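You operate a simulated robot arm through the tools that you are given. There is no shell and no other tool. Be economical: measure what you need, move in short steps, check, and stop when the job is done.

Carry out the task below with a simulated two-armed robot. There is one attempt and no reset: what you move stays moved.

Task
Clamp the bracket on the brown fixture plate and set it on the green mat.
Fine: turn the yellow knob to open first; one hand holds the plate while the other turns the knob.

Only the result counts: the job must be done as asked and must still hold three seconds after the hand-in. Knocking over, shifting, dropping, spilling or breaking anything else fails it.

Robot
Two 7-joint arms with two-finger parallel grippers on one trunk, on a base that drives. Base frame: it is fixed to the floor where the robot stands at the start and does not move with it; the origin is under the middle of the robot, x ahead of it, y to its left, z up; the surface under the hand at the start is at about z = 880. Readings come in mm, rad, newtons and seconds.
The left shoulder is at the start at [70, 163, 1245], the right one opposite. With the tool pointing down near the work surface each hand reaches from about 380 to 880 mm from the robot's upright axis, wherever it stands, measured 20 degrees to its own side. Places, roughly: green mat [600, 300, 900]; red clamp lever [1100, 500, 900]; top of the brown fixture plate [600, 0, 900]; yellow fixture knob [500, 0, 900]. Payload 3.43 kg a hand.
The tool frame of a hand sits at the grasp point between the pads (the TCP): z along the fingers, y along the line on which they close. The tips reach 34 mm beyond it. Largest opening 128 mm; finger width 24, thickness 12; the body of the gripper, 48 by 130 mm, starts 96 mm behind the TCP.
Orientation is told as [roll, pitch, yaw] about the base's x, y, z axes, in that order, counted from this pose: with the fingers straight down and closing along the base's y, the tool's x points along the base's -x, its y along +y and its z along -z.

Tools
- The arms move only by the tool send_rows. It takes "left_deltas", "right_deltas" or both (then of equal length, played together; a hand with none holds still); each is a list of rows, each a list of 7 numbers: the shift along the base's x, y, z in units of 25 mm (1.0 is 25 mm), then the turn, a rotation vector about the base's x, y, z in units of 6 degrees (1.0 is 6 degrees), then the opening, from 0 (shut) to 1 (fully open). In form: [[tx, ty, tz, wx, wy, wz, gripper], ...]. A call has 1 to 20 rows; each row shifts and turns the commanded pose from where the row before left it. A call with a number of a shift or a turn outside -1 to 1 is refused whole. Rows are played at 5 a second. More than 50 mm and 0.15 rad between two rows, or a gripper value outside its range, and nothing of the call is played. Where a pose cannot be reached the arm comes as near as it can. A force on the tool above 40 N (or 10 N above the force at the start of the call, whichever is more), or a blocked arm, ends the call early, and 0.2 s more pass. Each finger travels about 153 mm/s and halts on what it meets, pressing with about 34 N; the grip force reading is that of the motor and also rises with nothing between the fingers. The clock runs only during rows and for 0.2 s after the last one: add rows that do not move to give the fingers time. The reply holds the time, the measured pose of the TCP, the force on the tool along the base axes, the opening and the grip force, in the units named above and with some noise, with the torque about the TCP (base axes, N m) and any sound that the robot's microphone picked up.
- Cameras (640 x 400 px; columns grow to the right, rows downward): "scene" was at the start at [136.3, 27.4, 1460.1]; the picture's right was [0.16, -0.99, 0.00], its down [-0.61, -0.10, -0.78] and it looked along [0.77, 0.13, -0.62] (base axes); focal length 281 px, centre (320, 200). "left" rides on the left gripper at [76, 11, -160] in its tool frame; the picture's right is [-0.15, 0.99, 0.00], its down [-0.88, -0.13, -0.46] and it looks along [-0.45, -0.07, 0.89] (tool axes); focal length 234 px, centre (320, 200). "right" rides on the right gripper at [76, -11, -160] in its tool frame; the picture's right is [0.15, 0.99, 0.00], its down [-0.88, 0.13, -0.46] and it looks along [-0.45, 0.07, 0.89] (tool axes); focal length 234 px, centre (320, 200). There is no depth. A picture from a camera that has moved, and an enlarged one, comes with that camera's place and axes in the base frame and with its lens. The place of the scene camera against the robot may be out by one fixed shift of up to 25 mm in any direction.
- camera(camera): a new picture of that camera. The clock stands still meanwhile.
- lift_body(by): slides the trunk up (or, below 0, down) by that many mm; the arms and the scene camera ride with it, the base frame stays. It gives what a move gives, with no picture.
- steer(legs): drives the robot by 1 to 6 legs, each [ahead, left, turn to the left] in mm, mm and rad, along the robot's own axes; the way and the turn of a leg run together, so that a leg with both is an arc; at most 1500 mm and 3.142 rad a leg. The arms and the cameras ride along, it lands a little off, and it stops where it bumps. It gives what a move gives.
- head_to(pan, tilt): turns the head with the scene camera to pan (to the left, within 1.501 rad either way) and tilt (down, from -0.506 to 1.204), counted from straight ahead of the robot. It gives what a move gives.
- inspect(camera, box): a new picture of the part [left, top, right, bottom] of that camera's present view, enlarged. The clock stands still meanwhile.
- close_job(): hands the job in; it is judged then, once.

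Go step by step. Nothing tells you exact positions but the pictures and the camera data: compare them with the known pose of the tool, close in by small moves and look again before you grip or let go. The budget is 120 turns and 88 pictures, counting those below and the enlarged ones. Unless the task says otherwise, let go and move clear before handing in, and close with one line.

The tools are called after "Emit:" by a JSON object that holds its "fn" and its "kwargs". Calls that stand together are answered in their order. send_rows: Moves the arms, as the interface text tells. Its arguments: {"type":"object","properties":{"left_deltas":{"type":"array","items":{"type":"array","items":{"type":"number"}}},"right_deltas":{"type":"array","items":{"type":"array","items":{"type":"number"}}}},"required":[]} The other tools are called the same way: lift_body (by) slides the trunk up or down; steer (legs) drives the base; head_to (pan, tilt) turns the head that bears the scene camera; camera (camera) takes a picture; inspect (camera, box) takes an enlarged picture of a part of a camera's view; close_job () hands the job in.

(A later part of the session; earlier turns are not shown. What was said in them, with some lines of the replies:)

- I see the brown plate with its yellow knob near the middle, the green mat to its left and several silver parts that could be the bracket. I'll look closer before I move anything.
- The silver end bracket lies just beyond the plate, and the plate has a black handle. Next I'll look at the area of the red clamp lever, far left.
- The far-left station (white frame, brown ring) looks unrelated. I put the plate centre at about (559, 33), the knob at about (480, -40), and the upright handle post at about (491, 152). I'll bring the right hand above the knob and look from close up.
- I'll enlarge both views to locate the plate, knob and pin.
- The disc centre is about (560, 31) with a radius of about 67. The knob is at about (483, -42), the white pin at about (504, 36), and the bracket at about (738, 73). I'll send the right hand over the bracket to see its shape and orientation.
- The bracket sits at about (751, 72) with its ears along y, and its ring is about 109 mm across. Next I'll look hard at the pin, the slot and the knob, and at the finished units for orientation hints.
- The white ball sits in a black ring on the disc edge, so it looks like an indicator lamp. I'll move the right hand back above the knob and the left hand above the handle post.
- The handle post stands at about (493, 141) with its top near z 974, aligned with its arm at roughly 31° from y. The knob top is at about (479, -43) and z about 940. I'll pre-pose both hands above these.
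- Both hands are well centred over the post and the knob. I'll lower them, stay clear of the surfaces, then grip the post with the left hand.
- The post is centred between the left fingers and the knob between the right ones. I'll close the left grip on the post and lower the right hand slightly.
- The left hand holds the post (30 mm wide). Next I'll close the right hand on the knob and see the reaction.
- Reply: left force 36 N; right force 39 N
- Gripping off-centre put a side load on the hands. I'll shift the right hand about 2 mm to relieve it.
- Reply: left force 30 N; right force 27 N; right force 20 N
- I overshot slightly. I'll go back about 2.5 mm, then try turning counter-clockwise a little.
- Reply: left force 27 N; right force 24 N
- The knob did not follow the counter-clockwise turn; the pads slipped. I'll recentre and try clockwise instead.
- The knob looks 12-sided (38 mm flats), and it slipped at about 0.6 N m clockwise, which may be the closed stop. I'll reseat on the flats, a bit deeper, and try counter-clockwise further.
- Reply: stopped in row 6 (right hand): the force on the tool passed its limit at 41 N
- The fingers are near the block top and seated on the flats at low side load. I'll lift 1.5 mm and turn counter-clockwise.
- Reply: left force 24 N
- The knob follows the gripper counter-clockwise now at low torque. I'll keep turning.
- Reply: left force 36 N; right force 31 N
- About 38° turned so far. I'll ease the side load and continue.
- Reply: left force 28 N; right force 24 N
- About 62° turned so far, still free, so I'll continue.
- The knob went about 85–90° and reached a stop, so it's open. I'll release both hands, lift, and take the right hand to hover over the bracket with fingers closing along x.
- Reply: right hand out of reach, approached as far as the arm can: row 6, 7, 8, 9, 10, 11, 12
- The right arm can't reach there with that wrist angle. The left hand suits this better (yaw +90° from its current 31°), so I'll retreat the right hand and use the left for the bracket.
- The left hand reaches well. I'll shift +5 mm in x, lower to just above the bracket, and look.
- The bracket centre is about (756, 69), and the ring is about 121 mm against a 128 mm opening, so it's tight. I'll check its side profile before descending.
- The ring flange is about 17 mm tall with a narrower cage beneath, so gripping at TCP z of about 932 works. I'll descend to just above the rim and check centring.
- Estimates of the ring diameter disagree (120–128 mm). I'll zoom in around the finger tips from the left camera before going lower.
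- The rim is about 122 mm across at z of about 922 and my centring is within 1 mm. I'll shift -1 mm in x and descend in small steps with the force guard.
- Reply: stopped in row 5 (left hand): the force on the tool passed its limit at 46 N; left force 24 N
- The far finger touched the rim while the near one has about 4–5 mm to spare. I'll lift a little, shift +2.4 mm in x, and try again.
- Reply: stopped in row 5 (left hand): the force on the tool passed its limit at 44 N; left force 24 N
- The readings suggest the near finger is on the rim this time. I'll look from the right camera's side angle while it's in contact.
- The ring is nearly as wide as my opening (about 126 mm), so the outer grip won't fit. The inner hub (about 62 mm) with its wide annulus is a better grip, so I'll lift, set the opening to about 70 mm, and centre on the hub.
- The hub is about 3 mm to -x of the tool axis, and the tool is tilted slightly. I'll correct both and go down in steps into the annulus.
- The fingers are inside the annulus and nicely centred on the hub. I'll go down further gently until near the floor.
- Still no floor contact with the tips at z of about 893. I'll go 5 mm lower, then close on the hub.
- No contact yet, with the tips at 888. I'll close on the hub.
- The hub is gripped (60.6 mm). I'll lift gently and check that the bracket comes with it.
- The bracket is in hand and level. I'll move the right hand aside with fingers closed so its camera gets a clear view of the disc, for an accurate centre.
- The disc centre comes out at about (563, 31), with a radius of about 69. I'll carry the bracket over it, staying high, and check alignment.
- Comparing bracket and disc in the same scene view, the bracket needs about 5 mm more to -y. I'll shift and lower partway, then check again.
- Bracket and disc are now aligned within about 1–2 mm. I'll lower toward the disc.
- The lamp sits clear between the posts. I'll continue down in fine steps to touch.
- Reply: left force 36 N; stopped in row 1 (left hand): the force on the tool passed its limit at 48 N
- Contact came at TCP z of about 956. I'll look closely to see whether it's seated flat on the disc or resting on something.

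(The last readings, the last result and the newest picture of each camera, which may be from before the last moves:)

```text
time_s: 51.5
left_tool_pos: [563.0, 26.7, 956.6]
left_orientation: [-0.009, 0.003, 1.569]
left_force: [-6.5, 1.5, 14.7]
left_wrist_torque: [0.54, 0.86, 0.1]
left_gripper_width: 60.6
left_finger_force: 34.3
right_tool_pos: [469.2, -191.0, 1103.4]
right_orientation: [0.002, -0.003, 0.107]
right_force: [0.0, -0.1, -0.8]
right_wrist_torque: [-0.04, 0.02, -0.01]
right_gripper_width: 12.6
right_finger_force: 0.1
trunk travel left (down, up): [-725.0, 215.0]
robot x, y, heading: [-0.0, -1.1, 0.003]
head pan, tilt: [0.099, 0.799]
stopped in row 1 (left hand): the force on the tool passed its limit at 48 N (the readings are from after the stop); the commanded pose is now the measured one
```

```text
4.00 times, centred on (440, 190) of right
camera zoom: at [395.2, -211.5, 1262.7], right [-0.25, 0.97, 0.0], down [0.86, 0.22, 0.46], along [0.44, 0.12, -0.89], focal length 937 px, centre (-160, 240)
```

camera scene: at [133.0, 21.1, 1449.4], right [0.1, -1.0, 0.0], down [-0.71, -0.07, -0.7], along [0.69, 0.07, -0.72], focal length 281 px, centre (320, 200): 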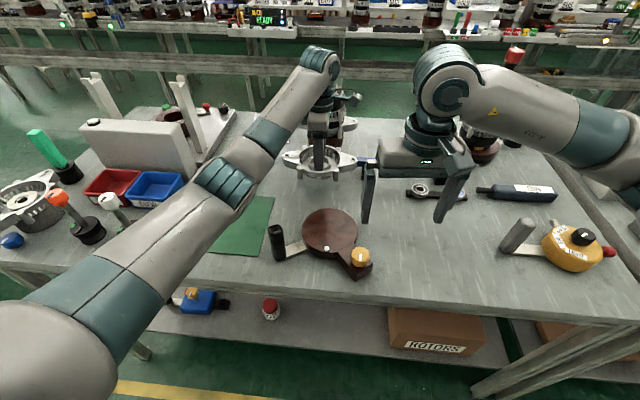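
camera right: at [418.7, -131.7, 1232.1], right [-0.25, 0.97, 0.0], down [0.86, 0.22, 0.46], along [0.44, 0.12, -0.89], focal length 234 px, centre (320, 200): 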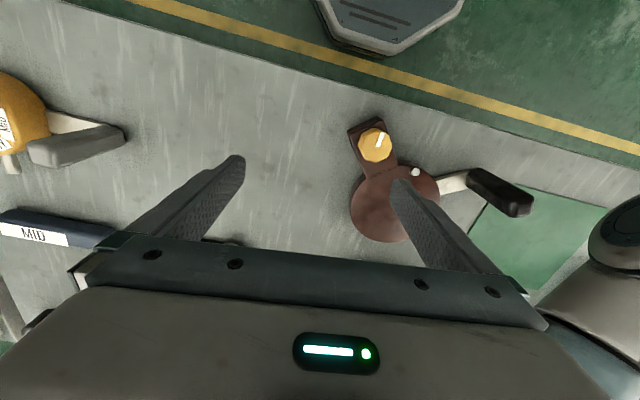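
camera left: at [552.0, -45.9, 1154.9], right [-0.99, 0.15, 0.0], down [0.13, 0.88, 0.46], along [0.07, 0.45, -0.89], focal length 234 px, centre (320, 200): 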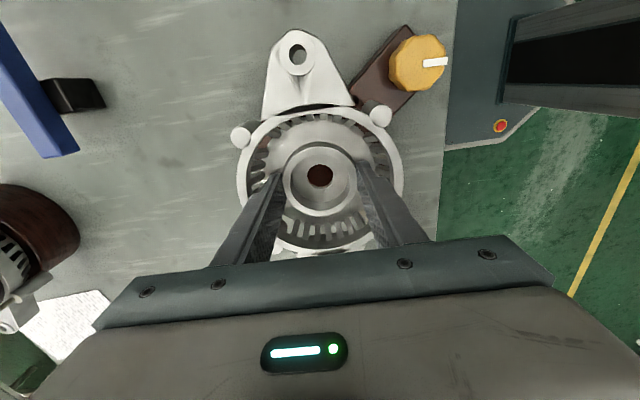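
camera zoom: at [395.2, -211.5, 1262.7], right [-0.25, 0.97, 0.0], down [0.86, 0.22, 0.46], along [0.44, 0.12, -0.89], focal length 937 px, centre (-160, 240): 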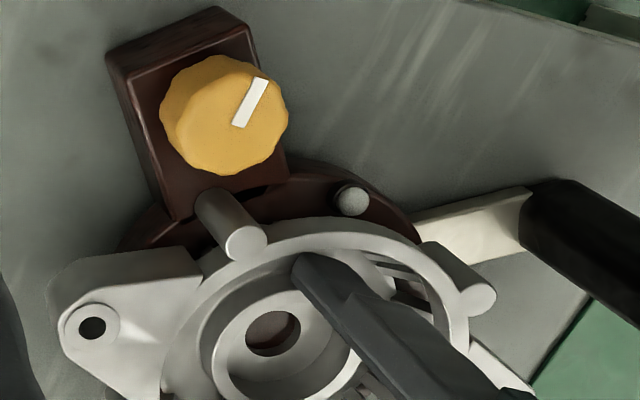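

Torque is near zero under 40 N, so the contact is central and it's seated flat on the disc. I'll release the hub, lift clear and inspect.

Emit:
{"fn": "send_rows", "kwargs": {"left_deltas": [[0, 0, 0, 0, 0, 0, 0.53], [0, 0, 0, 0, 0, 0, 0.53], [0, 0, 0.3, 0, 0, 0, 0.53], [0, 0, 0.6, 0, 0, 0, 0.53], [0, 0, 1, 0, 0, 0, 0.53], [0, 0, 1, 0, 0, 0, 0.53], [0, 0, 0, 0, 0, 0, 0.53]]}}

Emit:
{"fn": "inspect", "kwargs": {"camera": "scene", "box": [280, 190, 380, 280]}}

Emit:
{"fn": "camera", "kwargs": {"camera": "left"}}

```text
time_s: 53.1
left_tool_pos: [566.2, 26.7, 1026.5]
left_orientation: [-0.007, 0.002, 1.572]
left_force: [-1.4, -0.1, 0.7]
left_wrist_torque: [-0.02, 0.0, -0.01]
left_gripper_width: 67.9
left_finger_force: 0.0
right_tool_pos: [471.3, -191.6, 1104.0]
right_orientation: [0.003, 0.0, 0.107]
right_force: [0.4, 0.2, 0.8]
right_wrist_torque: [-0.01, -0.03, 0.01]
right_gripper_width: 12.7
right_finger_force: 0.2
trunk travel left (down, up): [-725.0, 215.0]
robot x, y, heading: [0.0, -0.5, 0.002]
head pan, tilt: [0.099, 0.799]
```

```text
4.44 times, centred on (330, 235) of scene
camera zoom: at [132.1, 21.3, 1449.5], right [0.1, -1.0, 0.0], down [-0.71, -0.07, -0.7], along [0.69, 0.07, -0.72], focal length 1249 px, centre (276, 44)
```

zoom: 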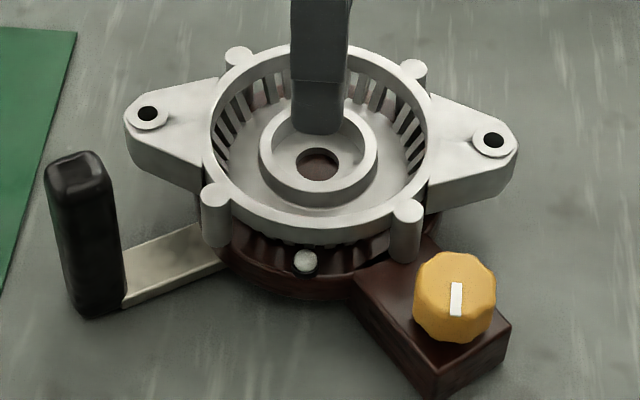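

```text
22 pictures are left
camera left: at [553.7, -48.1, 1186.1], right [-0.99, 0.15, -0.01], down [0.13, 0.88, 0.45], along [0.07, 0.45, -0.89], focal length 234 px, centre (320, 200)
```

left: 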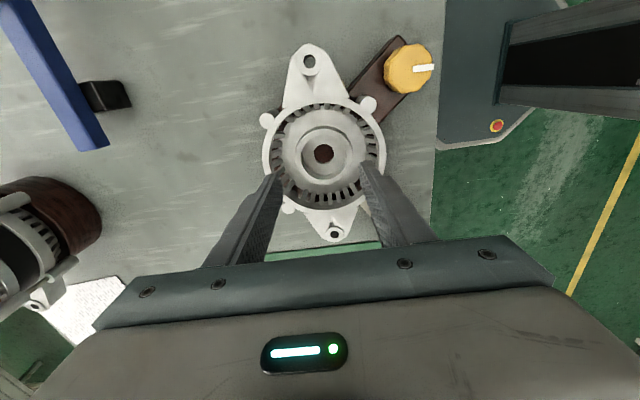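

The bracket is seated level on the disc. Now the left hand goes back to the post and the right hand over the knob to turn it closed.

Emit:
{"fn": "send_rows", "kwargs": {"left_deltas": [[-0.26, 0.42, 0, 0, 0.07, -0.89, 0.5], [-0.26, 0.42, 0, 0, 0, -0.89, 0.5], [-0.26, 0.42, 0, 0, 0, -0.89, 0.5], [-0.26, 0.42, 0, 0, 0, -0.89, 0.5], [-0.26, 0.42, 0, 0, 0, -0.89, 0.5], [-0.26, 0.42, 0, 0, 0, -0.89, 0.5], [-0.26, 0.42, 0, 0, 0, -0.89, 0.5], [-0.26, 0.42, 0, 0, 0, -0.89, 0.5], [-0.26, 0.42, 0, 0, 0, -0.89, 0.5], [-0.26, 0.42, 0, 0, 0, -0.89, 0.5], [-0.26, 0.42, 0, 0, 0, -0.91, 0.5], [0, 0, 0, 0, 0, 0, 0.5], [0, 0, 0, 0, 0, 0, 0.5]], "right_deltas": [[0, 0, 0, 0, 0, 0, 0.6], [0, 0, 0, 0, 0, 0, 0.6], [0, 0, 0, 0, 0, 0, 0.6], [0.02, 0.74, -0.52, 0, 0, 0.9, 0.6], [0.02, 0.74, -0.52, 0, 0, 0.9, 0.6], [0.02, 0.74, -0.52, 0, 0, 0.9, 0.6], [0.02, 0.74, -0.52, 0, 0, 0.9, 0.6], [0.02, 0.74, -0.52, 0, 0, 0.9, 0.6], [0.02, 0.74, -0.52, 0, 0, 0.9, 0.6], [0.02, 0.74, -0.52, 0, 0, 0.9, 0.6], [0.02, 0.76, -0.52, 0, 0, 0.9, 0.6], [0, 0, 0, 0, 0, 0, 0.6], [0, 0, 0, 0, 0, 0, 0.6]]}}

Emit:
{"fn": "inspect", "kwargs": {"camera": "left", "box": [180, 80, 480, 270]}}

Emit:
{"fn": "inspect", "kwargs": {"camera": "right", "box": [180, 80, 480, 270]}}

```text
time_s: 55.9
left_tool_pos: [492.1, 141.9, 1027.0]
left_orientation: [0.0, 0.005, 0.543]
left_force: [-0.2, 0.5, 0.2]
left_wrist_torque: [-0.06, 0.02, 0.02]
left_gripper_width: 64.3
left_finger_force: 0.0
right_tool_pos: [473.0, -41.8, 998.1]
right_orientation: [0.001, 0.001, 0.861]
right_force: [0.0, -0.5, -0.3]
right_wrist_torque: [-0.01, -0.03, 0.04]
right_gripper_width: 77.2
right_finger_force: 0.1
trunk travel left (down, up): [-725.0, 215.0]
robot x, y, heading: [-1.3, -2.0, -0.0]
head pan, tilt: [0.099, 0.799]
```

```text
2.11 times, centred on (330, 175) of left
camera zoom: at [423.2, 113.4, 1186.4], right [-0.38, 0.92, 0.0], down [0.82, 0.34, 0.45], along [0.42, 0.17, -0.89], focal length 493 px, centre (299, 253)
```

zoom: 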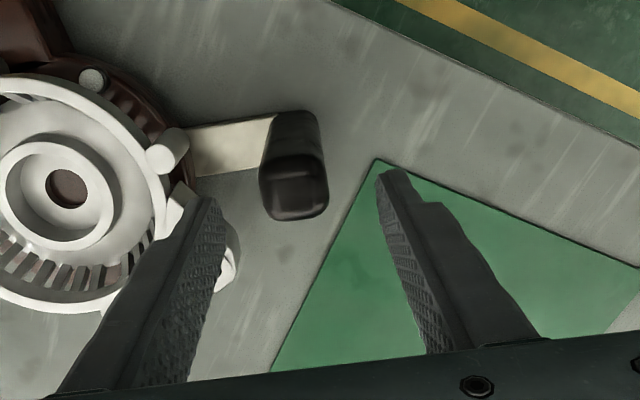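

```text
2.11 times, centred on (330, 175) of right
camera zoom: at [432.2, -107.7, 1158.0], right [-0.85, 0.53, 0.0], down [0.48, 0.75, 0.46], along [0.24, 0.39, -0.89], focal length 493 px, centre (299, 253)
```

zoom: 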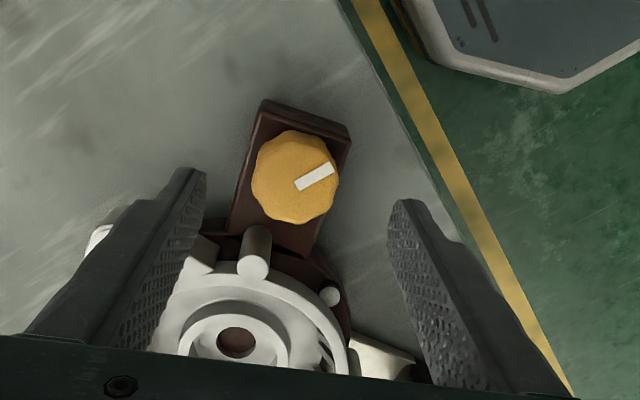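

Both hands are placed well; the right needs about -4 mm in y. I'll lower both (left at a narrower opening), then grip the post.

Emit:
{"fn": "send_rows", "kwargs": {"left_deltas": [[0.03, 0, -0.8, 0, 0, 0, 0.42], [0.03, 0, -0.8, 0, 0, 0, 0.42], [0.02, 0, -0.8, 0, 0, 0, 0.42], [0, 0, -0.85, 0, 0, 0, 0.42], [0, 0, 0, 0, 0, 0, 0.2], [0, 0, 0, 0, 0, 0, 0], [0, 0, 0, 0, 0, 0, 0], [0, 0, 0, 0, 0, 0, 0]], "right_deltas": [[0, -0.08, -0.45, 0, 0, 0, 0.6], [0.02, -0.08, -0.45, 0, 0, 0, 0.5], [0, 0, -0.45, 0, 0, 0, 0.45], [0, 0, -0.4, 0, 0, 0, 0.45], [0, 0, -0.18, 0, 0, 0, 0.45], [0, 0, 0, 0, 0, 0, 0.45], [0, 0, 0, 0, 0, 0, 0.45], [0, 0, 0, 0, 0, 0, 0.45]]}}

Emit:
{"fn": "inspect", "kwargs": {"camera": "right", "box": [180, 80, 480, 270]}}

```text
time_s: 57.7
left_tool_pos: [495.1, 142.2, 944.5]
left_orientation: [0.003, 0.005, 0.541]
left_force: [1.9, -0.8, -0.9]
left_wrist_torque: [-0.54, 0.14, 0.47]
left_gripper_width: 29.8
left_finger_force: 33.4
right_tool_pos: [476.5, -46.4, 950.7]
right_orientation: [0.001, 0.0, 0.862]
right_force: [0.3, -0.1, -0.1]
right_wrist_torque: [0.01, 0.05, -0.02]
right_gripper_width: 57.6
right_finger_force: 0.1
trunk travel left (down, up): [-725.0, 215.0]
robot x, y, heading: [1.1, 2.2, 0.003]
head pan, tilt: [0.099, 0.799]
```

```text
2.11 times, centred on (330, 175) of right
camera zoom: at [434.7, -112.5, 1110.0], right [-0.85, 0.53, 0.0], down [0.48, 0.75, 0.46], along [0.24, 0.39, -0.89], focal length 493 px, centre (299, 253)
```

zoom: 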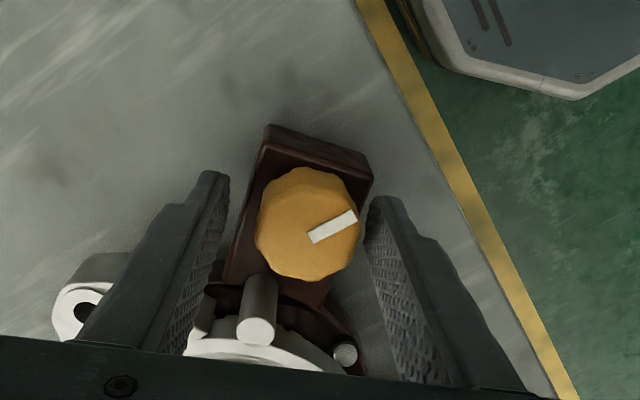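

The knob is about 3 mm off-centre along the closing line. I'll recentre and close on it.

Emit:
{"fn": "send_rows", "kwargs": {"right_deltas": [[-0.1, 0.06, 0, 0, 0, 0, 0.45], [0, 0, 0, 0, 0, 0, 0.36], [0, 0, 0, 0, 0, 0, 0.2], [0, 0, 0, 0, 0, 0, 0.2], [0, 0, 0, 0, 0, 0, 0.2]], "left_deltas": [[0, 0, 0, 0, 0, 0, 0], [0, 0, 0, 0, 0, 0, 0], [0, 0, 0, 0, 0, 0, 0], [0, 0, 0, 0, 0, 0, 0], [0, 0, 0, 0, 0, 0, 0]]}}

```text
time_s: 58.9
left_tool_pos: [494.5, 141.9, 945.2]
left_orientation: [0.003, 0.003, 0.543]
left_force: [5.2, -2.7, -0.3]
left_wrist_torque: [0.07, -0.01, 0.93]
left_gripper_width: 29.9
left_finger_force: 33.9
right_tool_pos: [473.1, -45.0, 950.4]
right_orientation: [0.003, -0.001, 0.861]
right_force: [-4.1, 2.5, 1.0]
right_wrist_torque: [0.02, 0.02, -0.08]
right_gripper_width: 39.0
right_finger_force: 34.1
trunk travel left (down, up): [-725.0, 215.0]
robot x, y, heading: [-2.0, 1.7, 0.001]
head pan, tilt: [0.099, 0.799]
```

The grip is centred with low loads. I'll turn clockwise a little and check that the knob follows.

Emit:
{"fn": "send_rows", "kwargs": {"right_deltas": [[0, 0, 0, 0, 0, -0.7, 0.2], [0, 0, 0, 0, 0, -0.7, 0.2], [0, 0, 0, 0, 0, -0.7, 0.2], [0, 0, 0, 0, 0, -0.7, 0.2], [0, 0, 0, 0, 0, -0.7, 0.2], [0, 0, 0, 0, 0, 0, 0.2]], "left_deltas": [[0, 0, 0, 0, 0, 0, 0], [0, 0, 0, 0, 0, 0, 0], [0, 0, 0, 0, 0, 0, 0], [0, 0, 0, 0, 0, 0, 0], [0, 0, 0, 0, 0, 0, 0], [0, 0, 0, 0, 0, 0, 0]]}}

Emit:
{"fn": "inspect", "kwargs": {"camera": "right", "box": [180, 80, 480, 270]}}

```text
time_s: 60.3
left_tool_pos: [494.3, 142.6, 944.4]
left_orientation: [0.002, 0.003, 0.544]
left_force: [5.4, -6.5, 0.3]
left_wrist_torque: [0.2, -0.22, 1.15]
left_gripper_width: 30.1
left_finger_force: 34.2
right_tool_pos: [473.1, -45.1, 949.2]
right_orientation: [0.002, 0.001, 0.493]
right_force: [-7.7, 5.5, 0.6]
right_wrist_torque: [-0.07, 0.52, -0.01]
right_gripper_width: 38.7
right_finger_force: 34.4
trunk travel left (down, up): [-725.0, 215.0]
robot x, y, heading: [-0.8, 0.6, -0.004]
head pan, tilt: [0.099, 0.799]
```

```text
2.11 times, centred on (330, 175) of right
camera zoom: at [411.7, -92.0, 1109.8], right [-0.6, 0.8, 0.0], down [0.71, 0.53, 0.46], along [0.36, 0.27, -0.89], focal length 493 px, centre (299, 253)
```

zoom: 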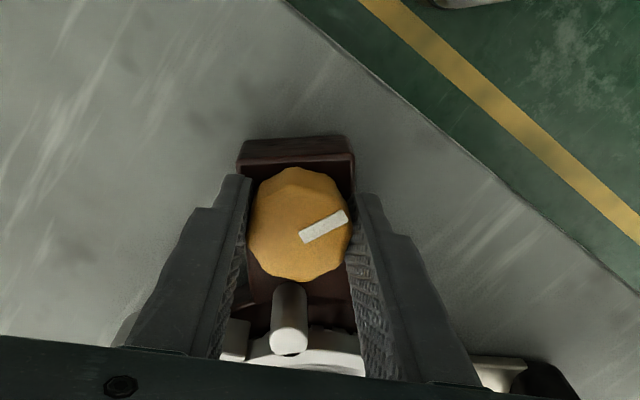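

The knob follows. I'll continue clockwise.

Emit:
{"fn": "send_rows", "kwargs": {"right_deltas": [[0.02, 0, 0, 0, 0, -0.8, 0.2], [0, 0, 0, 0, 0, -0.8, 0.2], [0, 0, 0, 0, 0, -0.8, 0.2], [0, 0, 0, 0, 0, -0.8, 0.2], [0, 0, 0, 0, 0, -0.8, 0.2], [0, 0, 0, 0, 0, -0.8, 0.2], [0, 0, 0, 0, 0, 0, 0.2]], "left_deltas": [[0, 0, 0, 0, 0, 0, 0], [0, 0, 0, 0, 0, 0, 0], [0, 0, 0, 0, 0, 0, 0], [0, 0, 0, 0, 0, 0, 0], [0, 0, 0, 0, 0, 0, 0], [0, 0, 0, 0, 0, 0, 0], [0, 0, 0, 0, 0, 0, 0]]}}

Emit:
{"fn": "inspect", "kwargs": {"camera": "right", "box": [180, 80, 480, 270]}}

```text
time_s: 61.9
left_tool_pos: [495.5, 142.7, 945.1]
left_orientation: [0.0, 0.004, 0.543]
left_force: [6.4, -4.4, 0.3]
left_wrist_torque: [-0.1, 0.0, 1.12]
left_gripper_width: 30.1
left_finger_force: 34.1
right_tool_pos: [474.7, -46.2, 949.6]
right_orientation: [0.003, 0.001, -0.011]
right_force: [-7.5, 3.7, -0.3]
right_wrist_torque: [0.0, 0.23, 0.02]
right_gripper_width: 38.4
right_finger_force: 34.5
trunk travel left (down, up): [-725.0, 215.0]
robot x, y, heading: [0.8, 3.9, 0.0]
head pan, tilt: [0.099, 0.799]
```

```text
2.11 times, centred on (330, 175) of right
camera zoom: at [398.2, -56.5, 1109.8], right [-0.14, 0.99, 0.0], down [0.88, 0.12, 0.46], along [0.45, 0.06, -0.89], focal length 493 px, centre (299, 253)
```

zoom: 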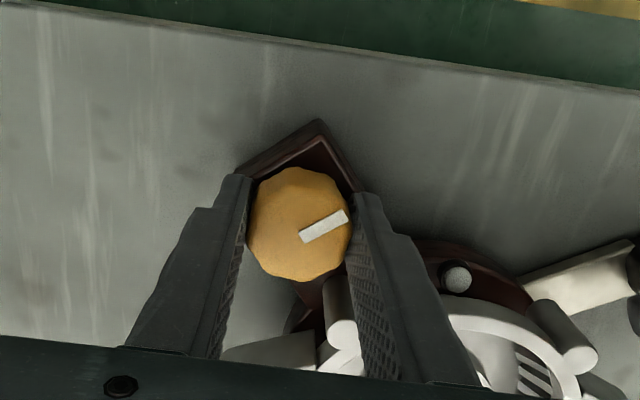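

About 50° done so far. I'll continue toward the closed stop.

Emit:
{"fn": "send_rows", "kwargs": {"right_deltas": [[0, 0, 0, 0, 0, -0.8, 0.2], [0, 0, 0, 0, 0, -0.8, 0.2], [0, 0, 0, 0, 0, -0.8, 0.2], [0, 0, 0, 0, 0, -0.8, 0.2], [0, 0, 0, 0, 0, -0.8, 0.2], [0, 0, 0, 0, 0, -0.8, 0.2], [0, 0, 0, 0, 0, 0, 0.2]], "left_deltas": [[0, 0, 0, 0, 0, 0, 0], [0, 0, 0, 0, 0, 0, 0], [0, 0, 0, 0, 0, 0, 0], [0, 0, 0, 0, 0, 0, 0], [0, 0, 0, 0, 0, 0, 0], [0, 0, 0, 0, 0, 0, 0], [0, 0, 0, 0, 0, 0, 0]]}}

Emit:
{"fn": "send_rows", "kwargs": {"right_deltas": [[0, 0, 0, 0, 0, -0.6, 0.2], [0, 0, 0, 0, 0, -0.6, 0.2], [0, 0, 0, 0, 0, 0, 0.2]], "left_deltas": [[0, 0, 0, 0, 0, 0, 0], [0, 0, 0, 0, 0, 0, 0], [0, 0, 0, 0, 0, 0, 0]]}}

Emit:
{"fn": "inspect", "kwargs": {"camera": "right", "box": [180, 80, 480, 270]}}

```text
time_s: 63.5
left_tool_pos: [495.5, 140.6, 944.0]
left_orientation: [0.0, 0.003, 0.541]
left_force: [-0.1, -7.3, 3.5]
left_wrist_torque: [-0.89, 0.57, 0.43]
left_gripper_width: 30.3
left_finger_force: 34.0
right_tool_pos: [474.3, -45.2, 952.0]
right_orientation: [0.001, 0.001, -0.514]
right_force: [0.1, 7.7, -5.9]
right_wrist_torque: [-0.24, -0.1, -0.03]
right_gripper_width: 38.8
right_finger_force: 33.8
trunk travel left (down, up): [-725.0, 215.0]
robot x, y, heading: [1.7, 1.9, -0.0]
head pan, tilt: [0.099, 0.799]
```

```text
time_s: 64.3
left_tool_pos: [495.6, 143.0, 943.4]
left_orientation: [0.0, 0.004, 0.542]
left_force: [4.6, -4.3, 1.4]
left_wrist_torque: [-0.47, -0.12, 0.47]
left_gripper_width: 30.2
left_finger_force: 33.3
right_tool_pos: [474.2, -45.9, 951.1]
right_orientation: [0.002, 0.001, -0.636]
right_force: [-1.8, 3.9, -0.4]
right_wrist_torque: [-0.09, -0.01, 0.25]
right_gripper_width: 38.3
right_finger_force: 33.8
trunk travel left (down, up): [-725.0, 215.0]
robot x, y, heading: [2.9, -1.2, 0.002]
head pan, tilt: [0.099, 0.799]
```

```text
2.11 times, centred on (330, 175) of right
camera zoom: at [406.7, -9.9, 1110.3], right [0.47, 0.88, 0.0], down [0.78, -0.42, 0.46], along [0.4, -0.21, -0.89], focal length 493 px, centre (299, 253)
```

zoom: 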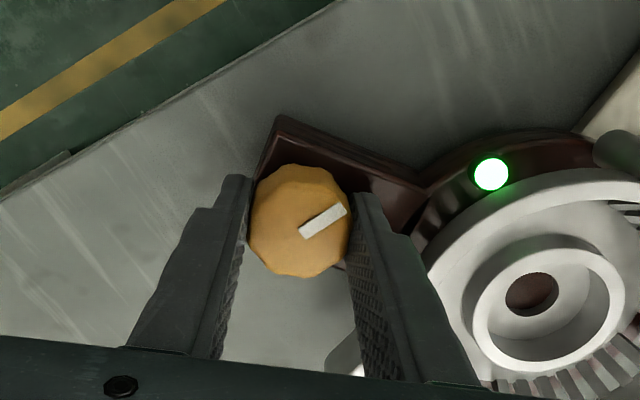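

The lamp glows green, so the bracket is clamped. Keeping both grips (post and knob, pure translation only), I'll lift the fixture a few centimetres.

Emit:
{"fn": "send_rows", "kwargs": {"right_deltas": [[0, 0, 0, 0, 0, -0.3, 0.2], [0, 0, 0.2, 0, 0, 0, 0.2], [0, 0, 0.4, 0, 0, 0, 0.2], [0, 0, 0.4, 0, 0, 0, 0.2], [0, 0, 0.4, 0, 0, 0, 0.2], [0, 0, 0, 0, 0, 0, 0.2]], "left_deltas": [[0, 0, 0, 0, 0, 0, 0], [0, 0, 0.2, 0, 0, 0, 0], [0, 0, 0.4, 0, 0, 0, 0], [0, 0, 0.4, 0, 0, 0, 0], [0, 0, 0.4, 0, 0, 0, 0], [0, 0, 0, 0, 0, 0, 0]]}}

Emit:
{"fn": "camera", "kwargs": {"camera": "scene"}}

```text
time_s: 65.7
left_tool_pos: [497.5, 142.9, 980.5]
left_orientation: [0.005, 0.002, 0.544]
left_force: [4.0, 2.2, -11.3]
left_wrist_torque: [0.8, 0.16, 0.5]
left_gripper_width: 30.0
left_finger_force: 34.3
right_tool_pos: [474.9, -43.9, 986.5]
right_orientation: [0.0, -0.001, -0.67]
right_force: [-3.8, -2.1, -0.3]
right_wrist_torque: [0.39, 0.51, 0.17]
right_gripper_width: 38.2
right_finger_force: 34.0
trunk travel left (down, up): [-725.0, 215.0]
robot x, y, heading: [-3.8, 2.4, -0.002]
head pan, tilt: [0.099, 0.799]
```

```text
15 pictures are left
camera scene: at [133.4, 21.4, 1449.4], right [0.1, -1.0, 0.0], down [-0.71, -0.07, -0.7], along [0.69, 0.07, -0.72], focal length 281 px, centre (320, 200)
```

scene: 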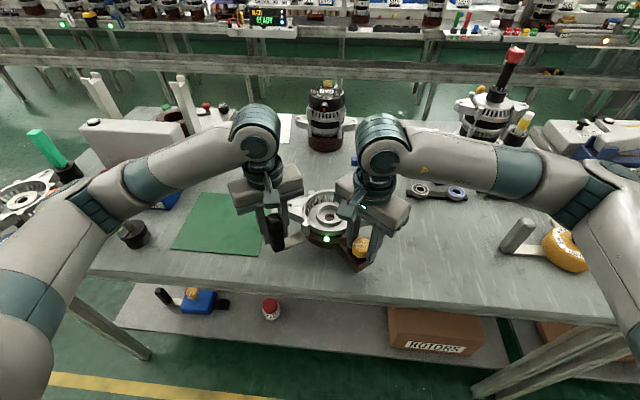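

The fixture is up and held lightly (about 1.2 kg). The left arm passes well above the joysticks, so I'll drive the base left by 256 mm with both grips holding.

Emit:
{"fn": "steer", "kwargs": {"legs": [[0, 130, 0], [0, 126, 0]]}}

Emit:
{"fn": "camera", "kwargs": {"camera": "scene"}}

```text
time_s: 67.9
left_tool_pos: [497.8, 393.9, 979.8]
left_orientation: [0.001, 0.003, 0.54]
left_force: [2.7, 11.0, -13.3]
left_wrist_torque: [1.66, 0.53, 0.26]
left_gripper_width: 29.9
left_finger_force: 34.1
right_tool_pos: [474.5, 204.5, 985.4]
right_orientation: [0.0, 0.0, -0.671]
right_force: [-2.4, -10.5, 1.2]
right_wrist_torque: [-0.09, 0.06, 0.08]
right_gripper_width: 38.1
right_finger_force: 34.1
trunk travel left (down, up): [-725.0, 215.0]
robot x, y, heading: [2.0, 249.4, -0.006]
head pan, tilt: [0.099, 0.799]
```

```text
14 pictures are left
camera scene: at [133.7, 273.3, 1449.4], right [0.1, -1.0, 0.0], down [-0.71, -0.07, -0.7], along [0.69, 0.07, -0.72], focal length 281 px, centre (320, 200)
```

scene: 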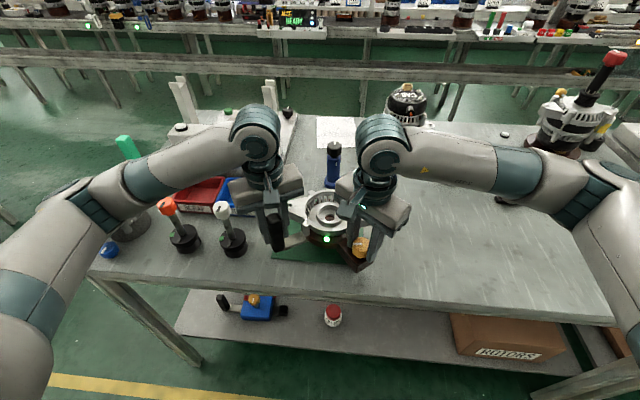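

The fixture is now about above the mat. I'll nudge both hands +32 mm in x and +4 mm in y, then check the footprint over the mat.

Emit:
{"fn": "send_rows", "kwargs": {"right_deltas": [[0.4, 0.05, 0, 0, 0, 0, 0.2], [0.5, 0.05, 0, 0, 0, 0, 0.2], [0.4, 0.05, 0, 0, 0, 0, 0.2], [0, 0, 0, 0, 0, 0, 0.2]], "left_deltas": [[0.4, 0.05, 0, 0, 0, 0, 0], [0.5, 0.05, 0, 0, 0, 0, 0], [0.4, 0.05, 0, 0, 0, 0, 0], [0, 0, 0, 0, 0, 0, 0]]}}

Emit:
{"fn": "inspect", "kwargs": {"camera": "scene", "box": [200, 150, 440, 300]}}

Emit:
{"fn": "camera", "kwargs": {"camera": "left"}}

```text
time_s: 68.9
left_tool_pos: [530.6, 397.3, 980.0]
left_orientation: [0.005, 0.003, 0.541]
left_force: [3.0, 1.5, -6.8]
left_wrist_torque: [0.7, 0.89, 0.49]
left_gripper_width: 29.8
left_finger_force: 33.7
right_tool_pos: [507.5, 208.2, 986.7]
right_orientation: [0.0, 0.001, -0.672]
right_force: [-2.3, -1.6, -5.0]
right_wrist_torque: [-0.28, -0.17, 0.08]
right_gripper_width: 38.0
right_finger_force: 34.1
trunk travel left (down, up): [-725.0, 215.0]
robot x, y, heading: [4.2, 252.2, -0.002]
head pan, tilt: [0.099, 0.799]
```

```text
2.67 times, centred on (320, 225) of scene
camera zoom: at [133.7, 273.6, 1449.4], right [0.1, -1.0, 0.0], down [-0.71, -0.07, -0.7], along [0.69, 0.07, -0.72], focal length 750 px, centre (320, 133)
```

zoom: 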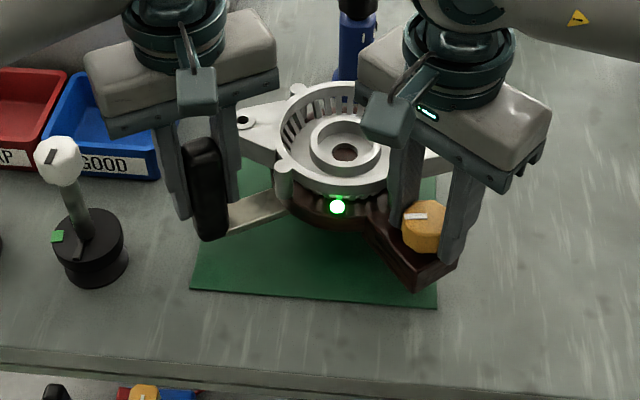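

```text
12 pictures are left
camera left: at [460.1, 367.5, 1139.7], right [-0.38, 0.92, 0.0], down [0.82, 0.34, 0.45], along [0.42, 0.18, -0.89], focal length 234 px, centre (320, 200)
```

left: 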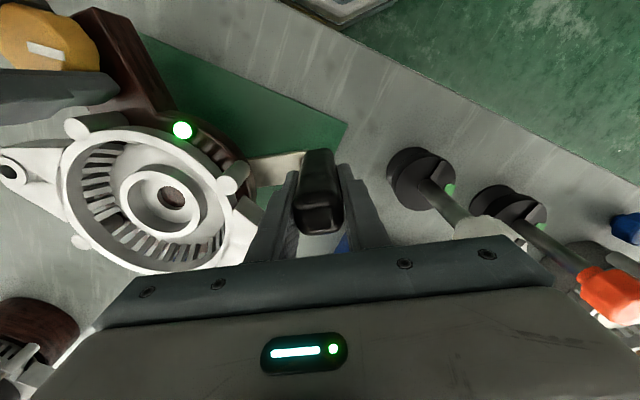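

Shifting another +13 mm in x and +5 mm in y puts the plate fully over the mat. Then I'll lower most of the way.

Emit:
{"fn": "send_rows", "kwargs": {"right_deltas": [[0.3, 0.1, 0, 0, 0, 0, 0.2], [0.22, 0.1, -0.2, 0, 0, 0, 0.2], [0, 0, -0.4, 0, 0, 0, 0.2], [0, 0, -0.4, 0, 0, 0, 0.2], [0, 0, -0.2, 0, 0, 0, 0.2], [0, 0, 0, 0, 0, 0, 0.2]], "left_deltas": [[0.3, 0.1, 0, 0, 0, 0, 0], [0.22, 0.1, -0.2, 0, 0, 0, 0], [0, 0, -0.4, 0, 0, 0, 0], [0, 0, -0.4, 0, 0, 0, 0], [0, 0, -0.2, 0, 0, 0, 0], [0, 0, 0, 0, 0, 0, 0]]}}

Emit:
{"fn": "inspect", "kwargs": {"camera": "scene", "box": [220, 180, 400, 300]}}

```text
time_s: 70.3
left_tool_pos: [543.4, 402.1, 949.6]
left_orientation: [0.003, 0.004, 0.541]
left_force: [1.0, 3.5, -11.2]
left_wrist_torque: [1.29, 0.51, 0.23]
left_gripper_width: 29.9
left_finger_force: 33.9
right_tool_pos: [519.3, 214.1, 956.4]
right_orientation: [-0.001, 0.0, -0.673]
right_force: [-1.4, -2.7, -0.6]
right_wrist_torque: [-0.09, 0.09, 0.03]
right_gripper_width: 37.9
right_finger_force: 34.0
trunk travel left (down, up): [-725.0, 215.0]
robot x, y, heading: [-0.2, 253.3, -0.003]
head pan, tilt: [0.099, 0.799]
```

```text
3.33 times, centred on (310, 240) of scene
camera zoom: at [133.8, 274.0, 1449.4], right [0.1, -1.0, 0.0], down [-0.71, -0.07, -0.7], along [0.69, 0.07, -0.72], focal length 937 px, centre (353, 67)
```

zoom: 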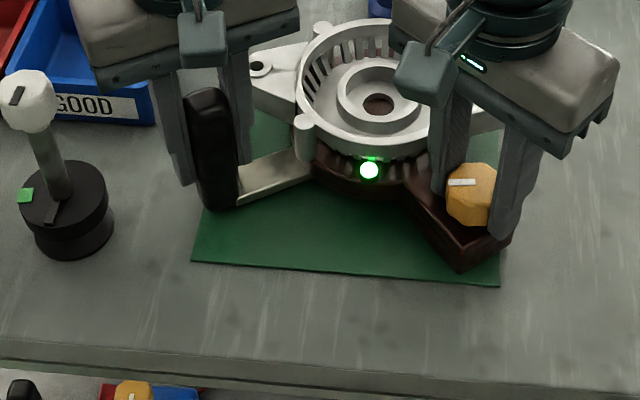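

It's well placed over the mat with about 5 mm left. I'll set it down in fine steps.

Emit:
{"fn": "send_rows", "kwargs": {"right_deltas": [[0, 0, -0.08, 0, 0, 0, 0.2], [0, 0, -0.08, 0, 0, 0, 0.2], [0, 0, 0, 0, 0, 0, 0.2]], "left_deltas": [[0, 0, -0.08, 0, 0, 0, 0], [0, 0, -0.08, 0, 0, 0, 0], [0, 0, 0, 0, 0, 0, 0]]}}

```text
time_s: 71.1
left_tool_pos: [542.6, 401.6, 948.7]
left_orientation: [0.001, 0.003, 0.541]
left_force: [5.0, 8.0, -2.4]
left_wrist_torque: [0.44, 0.02, 0.39]
left_gripper_width: 30.2
left_finger_force: 34.5
right_tool_pos: [520.5, 215.1, 954.2]
right_orientation: [0.001, -0.001, -0.672]
right_force: [-0.6, -10.0, 14.5]
right_wrist_torque: [-0.8, -0.65, 0.14]
right_gripper_width: 38.3
right_finger_force: 34.0
trunk travel left (down, up): [-725.0, 215.0]
robot x, y, heading: [2.6, 252.4, -0.004]
head pan, tilt: [0.099, 0.799]
```

It's touching down on both sides. I'll ease the left 1 mm down, open both grips slightly and rise straight up.

Emit:
{"fn": "send_rows", "kwargs": {"right_deltas": [[0, 0, 0, 0, 0, 0, 0.2], [0, 0, 0, 0, 0, 0, 0.2], [0, 0, 0, 0, 0, 0, 0.2], [0, 0, 0, 0, 0, 0, 0.37], [0, 0, 0, 0, 0, 0, 0.37], [0, 0, 0.4, 0, 0, 0, 0.37], [0, 0, 0.8, 0, 0, 0, 0.37], [0, 0, 1, 0, 0, 0, 0.37], [0, 0, 1, 0, 0, 0, 0.37], [0, 0, 0, 0, 0, 0, 0.37]], "left_deltas": [[0, 0, -0.05, 0, 0, 0, 0], [0, 0, 0, 0, 0, 0, 0.4], [0, 0, 0, 0, 0, 0, 0.4], [0, 0, 0, 0, 0, 0, 0.4], [0, 0, 0, 0, 0, 0, 0.4], [0, 0, 0.4, 0, 0, 0, 0.4], [0, 0, 0.8, 0, 0, 0, 0.4], [0, 0, 1, 0, 0, 0, 0.4], [0, 0, 1, 0, 0, 0, 0.4], [0, 0, 0, 0, 0, 0, 0.4]]}}

Emit:
{"fn": "inspect", "kwargs": {"camera": "scene", "box": [220, 170, 400, 300]}}

```text
time_s: 73.3
left_tool_pos: [541.4, 403.1, 1025.7]
left_orientation: [0.003, 0.004, 0.539]
left_force: [-0.5, -0.4, -0.7]
left_wrist_torque: [0.01, 0.01, 0.0]
left_gripper_width: 51.1
left_finger_force: 0.0
right_tool_pos: [519.3, 214.1, 1031.7]
right_orientation: [-0.001, -0.001, -0.671]
right_force: [-0.3, -0.2, 0.6]
right_wrist_torque: [-0.01, 0.02, 0.01]
right_gripper_width: 47.4
right_finger_force: 0.1
trunk travel left (down, up): [-725.0, 215.0]
robot x, y, heading: [-2.0, 255.6, -0.004]
head pan, tilt: [0.099, 0.799]
```

```text
3.08 times, centred on (310, 235) of scene
camera zoom: at [133.0, 273.9, 1449.5], right [0.1, -1.0, 0.0], down [-0.71, -0.07, -0.7], along [0.69, 0.07, -0.72], focal length 865 px, centre (351, 92)
```

zoom: 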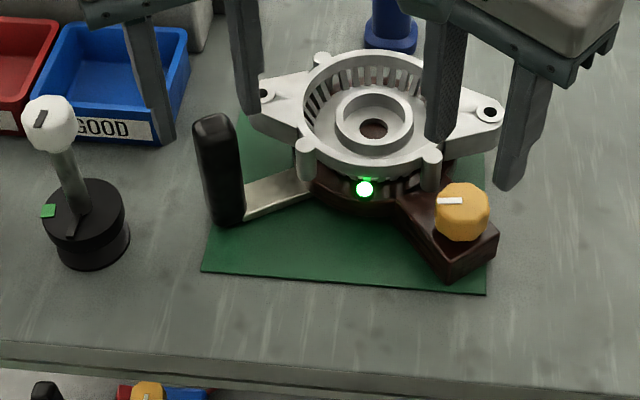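

The fixture sits on the mat with the lamp green, and nothing else was disturbed. I'll raise both hands a bit more and take a final look.

Emit:
{"fn": "send_rows", "kwargs": {"right_deltas": [[0, 0, 1, 0, 0, 0, 0.37], [0, 0, 1, 0, 0, 0, 0.37], [0, 0, 1, 0, 0, 0, 0.37], [0, 0, 0, 0, 0, 0, 0.37]], "left_deltas": [[0, 0, 1, 0, 0, 0, 0.4], [0, 0, 1, 0, 0, 0, 0.4], [0, 0, 1, 0, 0, 0, 0.4], [0, 0, 0, 0, 0, 0, 0.4]]}}

Emit:
{"fn": "camera", "kwargs": {"camera": "scene"}}

```text
time_s: 74.3
left_tool_pos: [542.6, 401.8, 1100.0]
left_orientation: [0.002, 0.003, 0.539]
left_force: [0.8, -0.1, -0.7]
left_wrist_torque: [0.01, 0.03, 0.0]
left_gripper_width: 51.0
left_finger_force: 0.0
right_tool_pos: [520.3, 213.8, 1108.1]
right_orientation: [0.0, -0.002, -0.672]
right_force: [0.1, 0.3, -0.6]
right_wrist_torque: [-0.05, -0.01, -0.02]
right_gripper_width: 47.2
right_finger_force: 0.0
trunk travel left (down, up): [-725.0, 215.0]
robot x, y, heading: [1.1, 256.9, -0.001]
head pan, tilt: [0.099, 0.799]
```

```text
9 pictures are left
camera scene: at [132.8, 273.9, 1449.5], right [0.1, -1.0, 0.0], down [-0.71, -0.07, -0.7], along [0.69, 0.07, -0.72], focal length 281 px, centre (320, 200)
```

scene: 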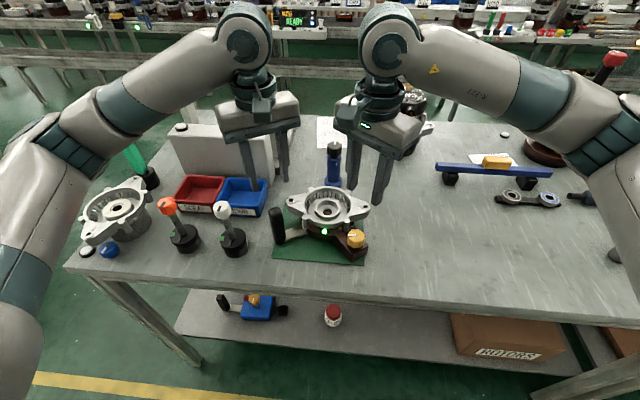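

The clamped fixture rests on the mat with its green lamp lit, both hands are clear, and everything else is in place, so I'm handing in.

Emit:
{"fn": "close_job", "kwargs": {}}

```text
The job is handed in.
```

The bracket is clamped on the brown fixture plate, with its lamp lit green, and the plate is on the green mat. A corner of the knob block overhangs the mat's right edge by about 8 mm.
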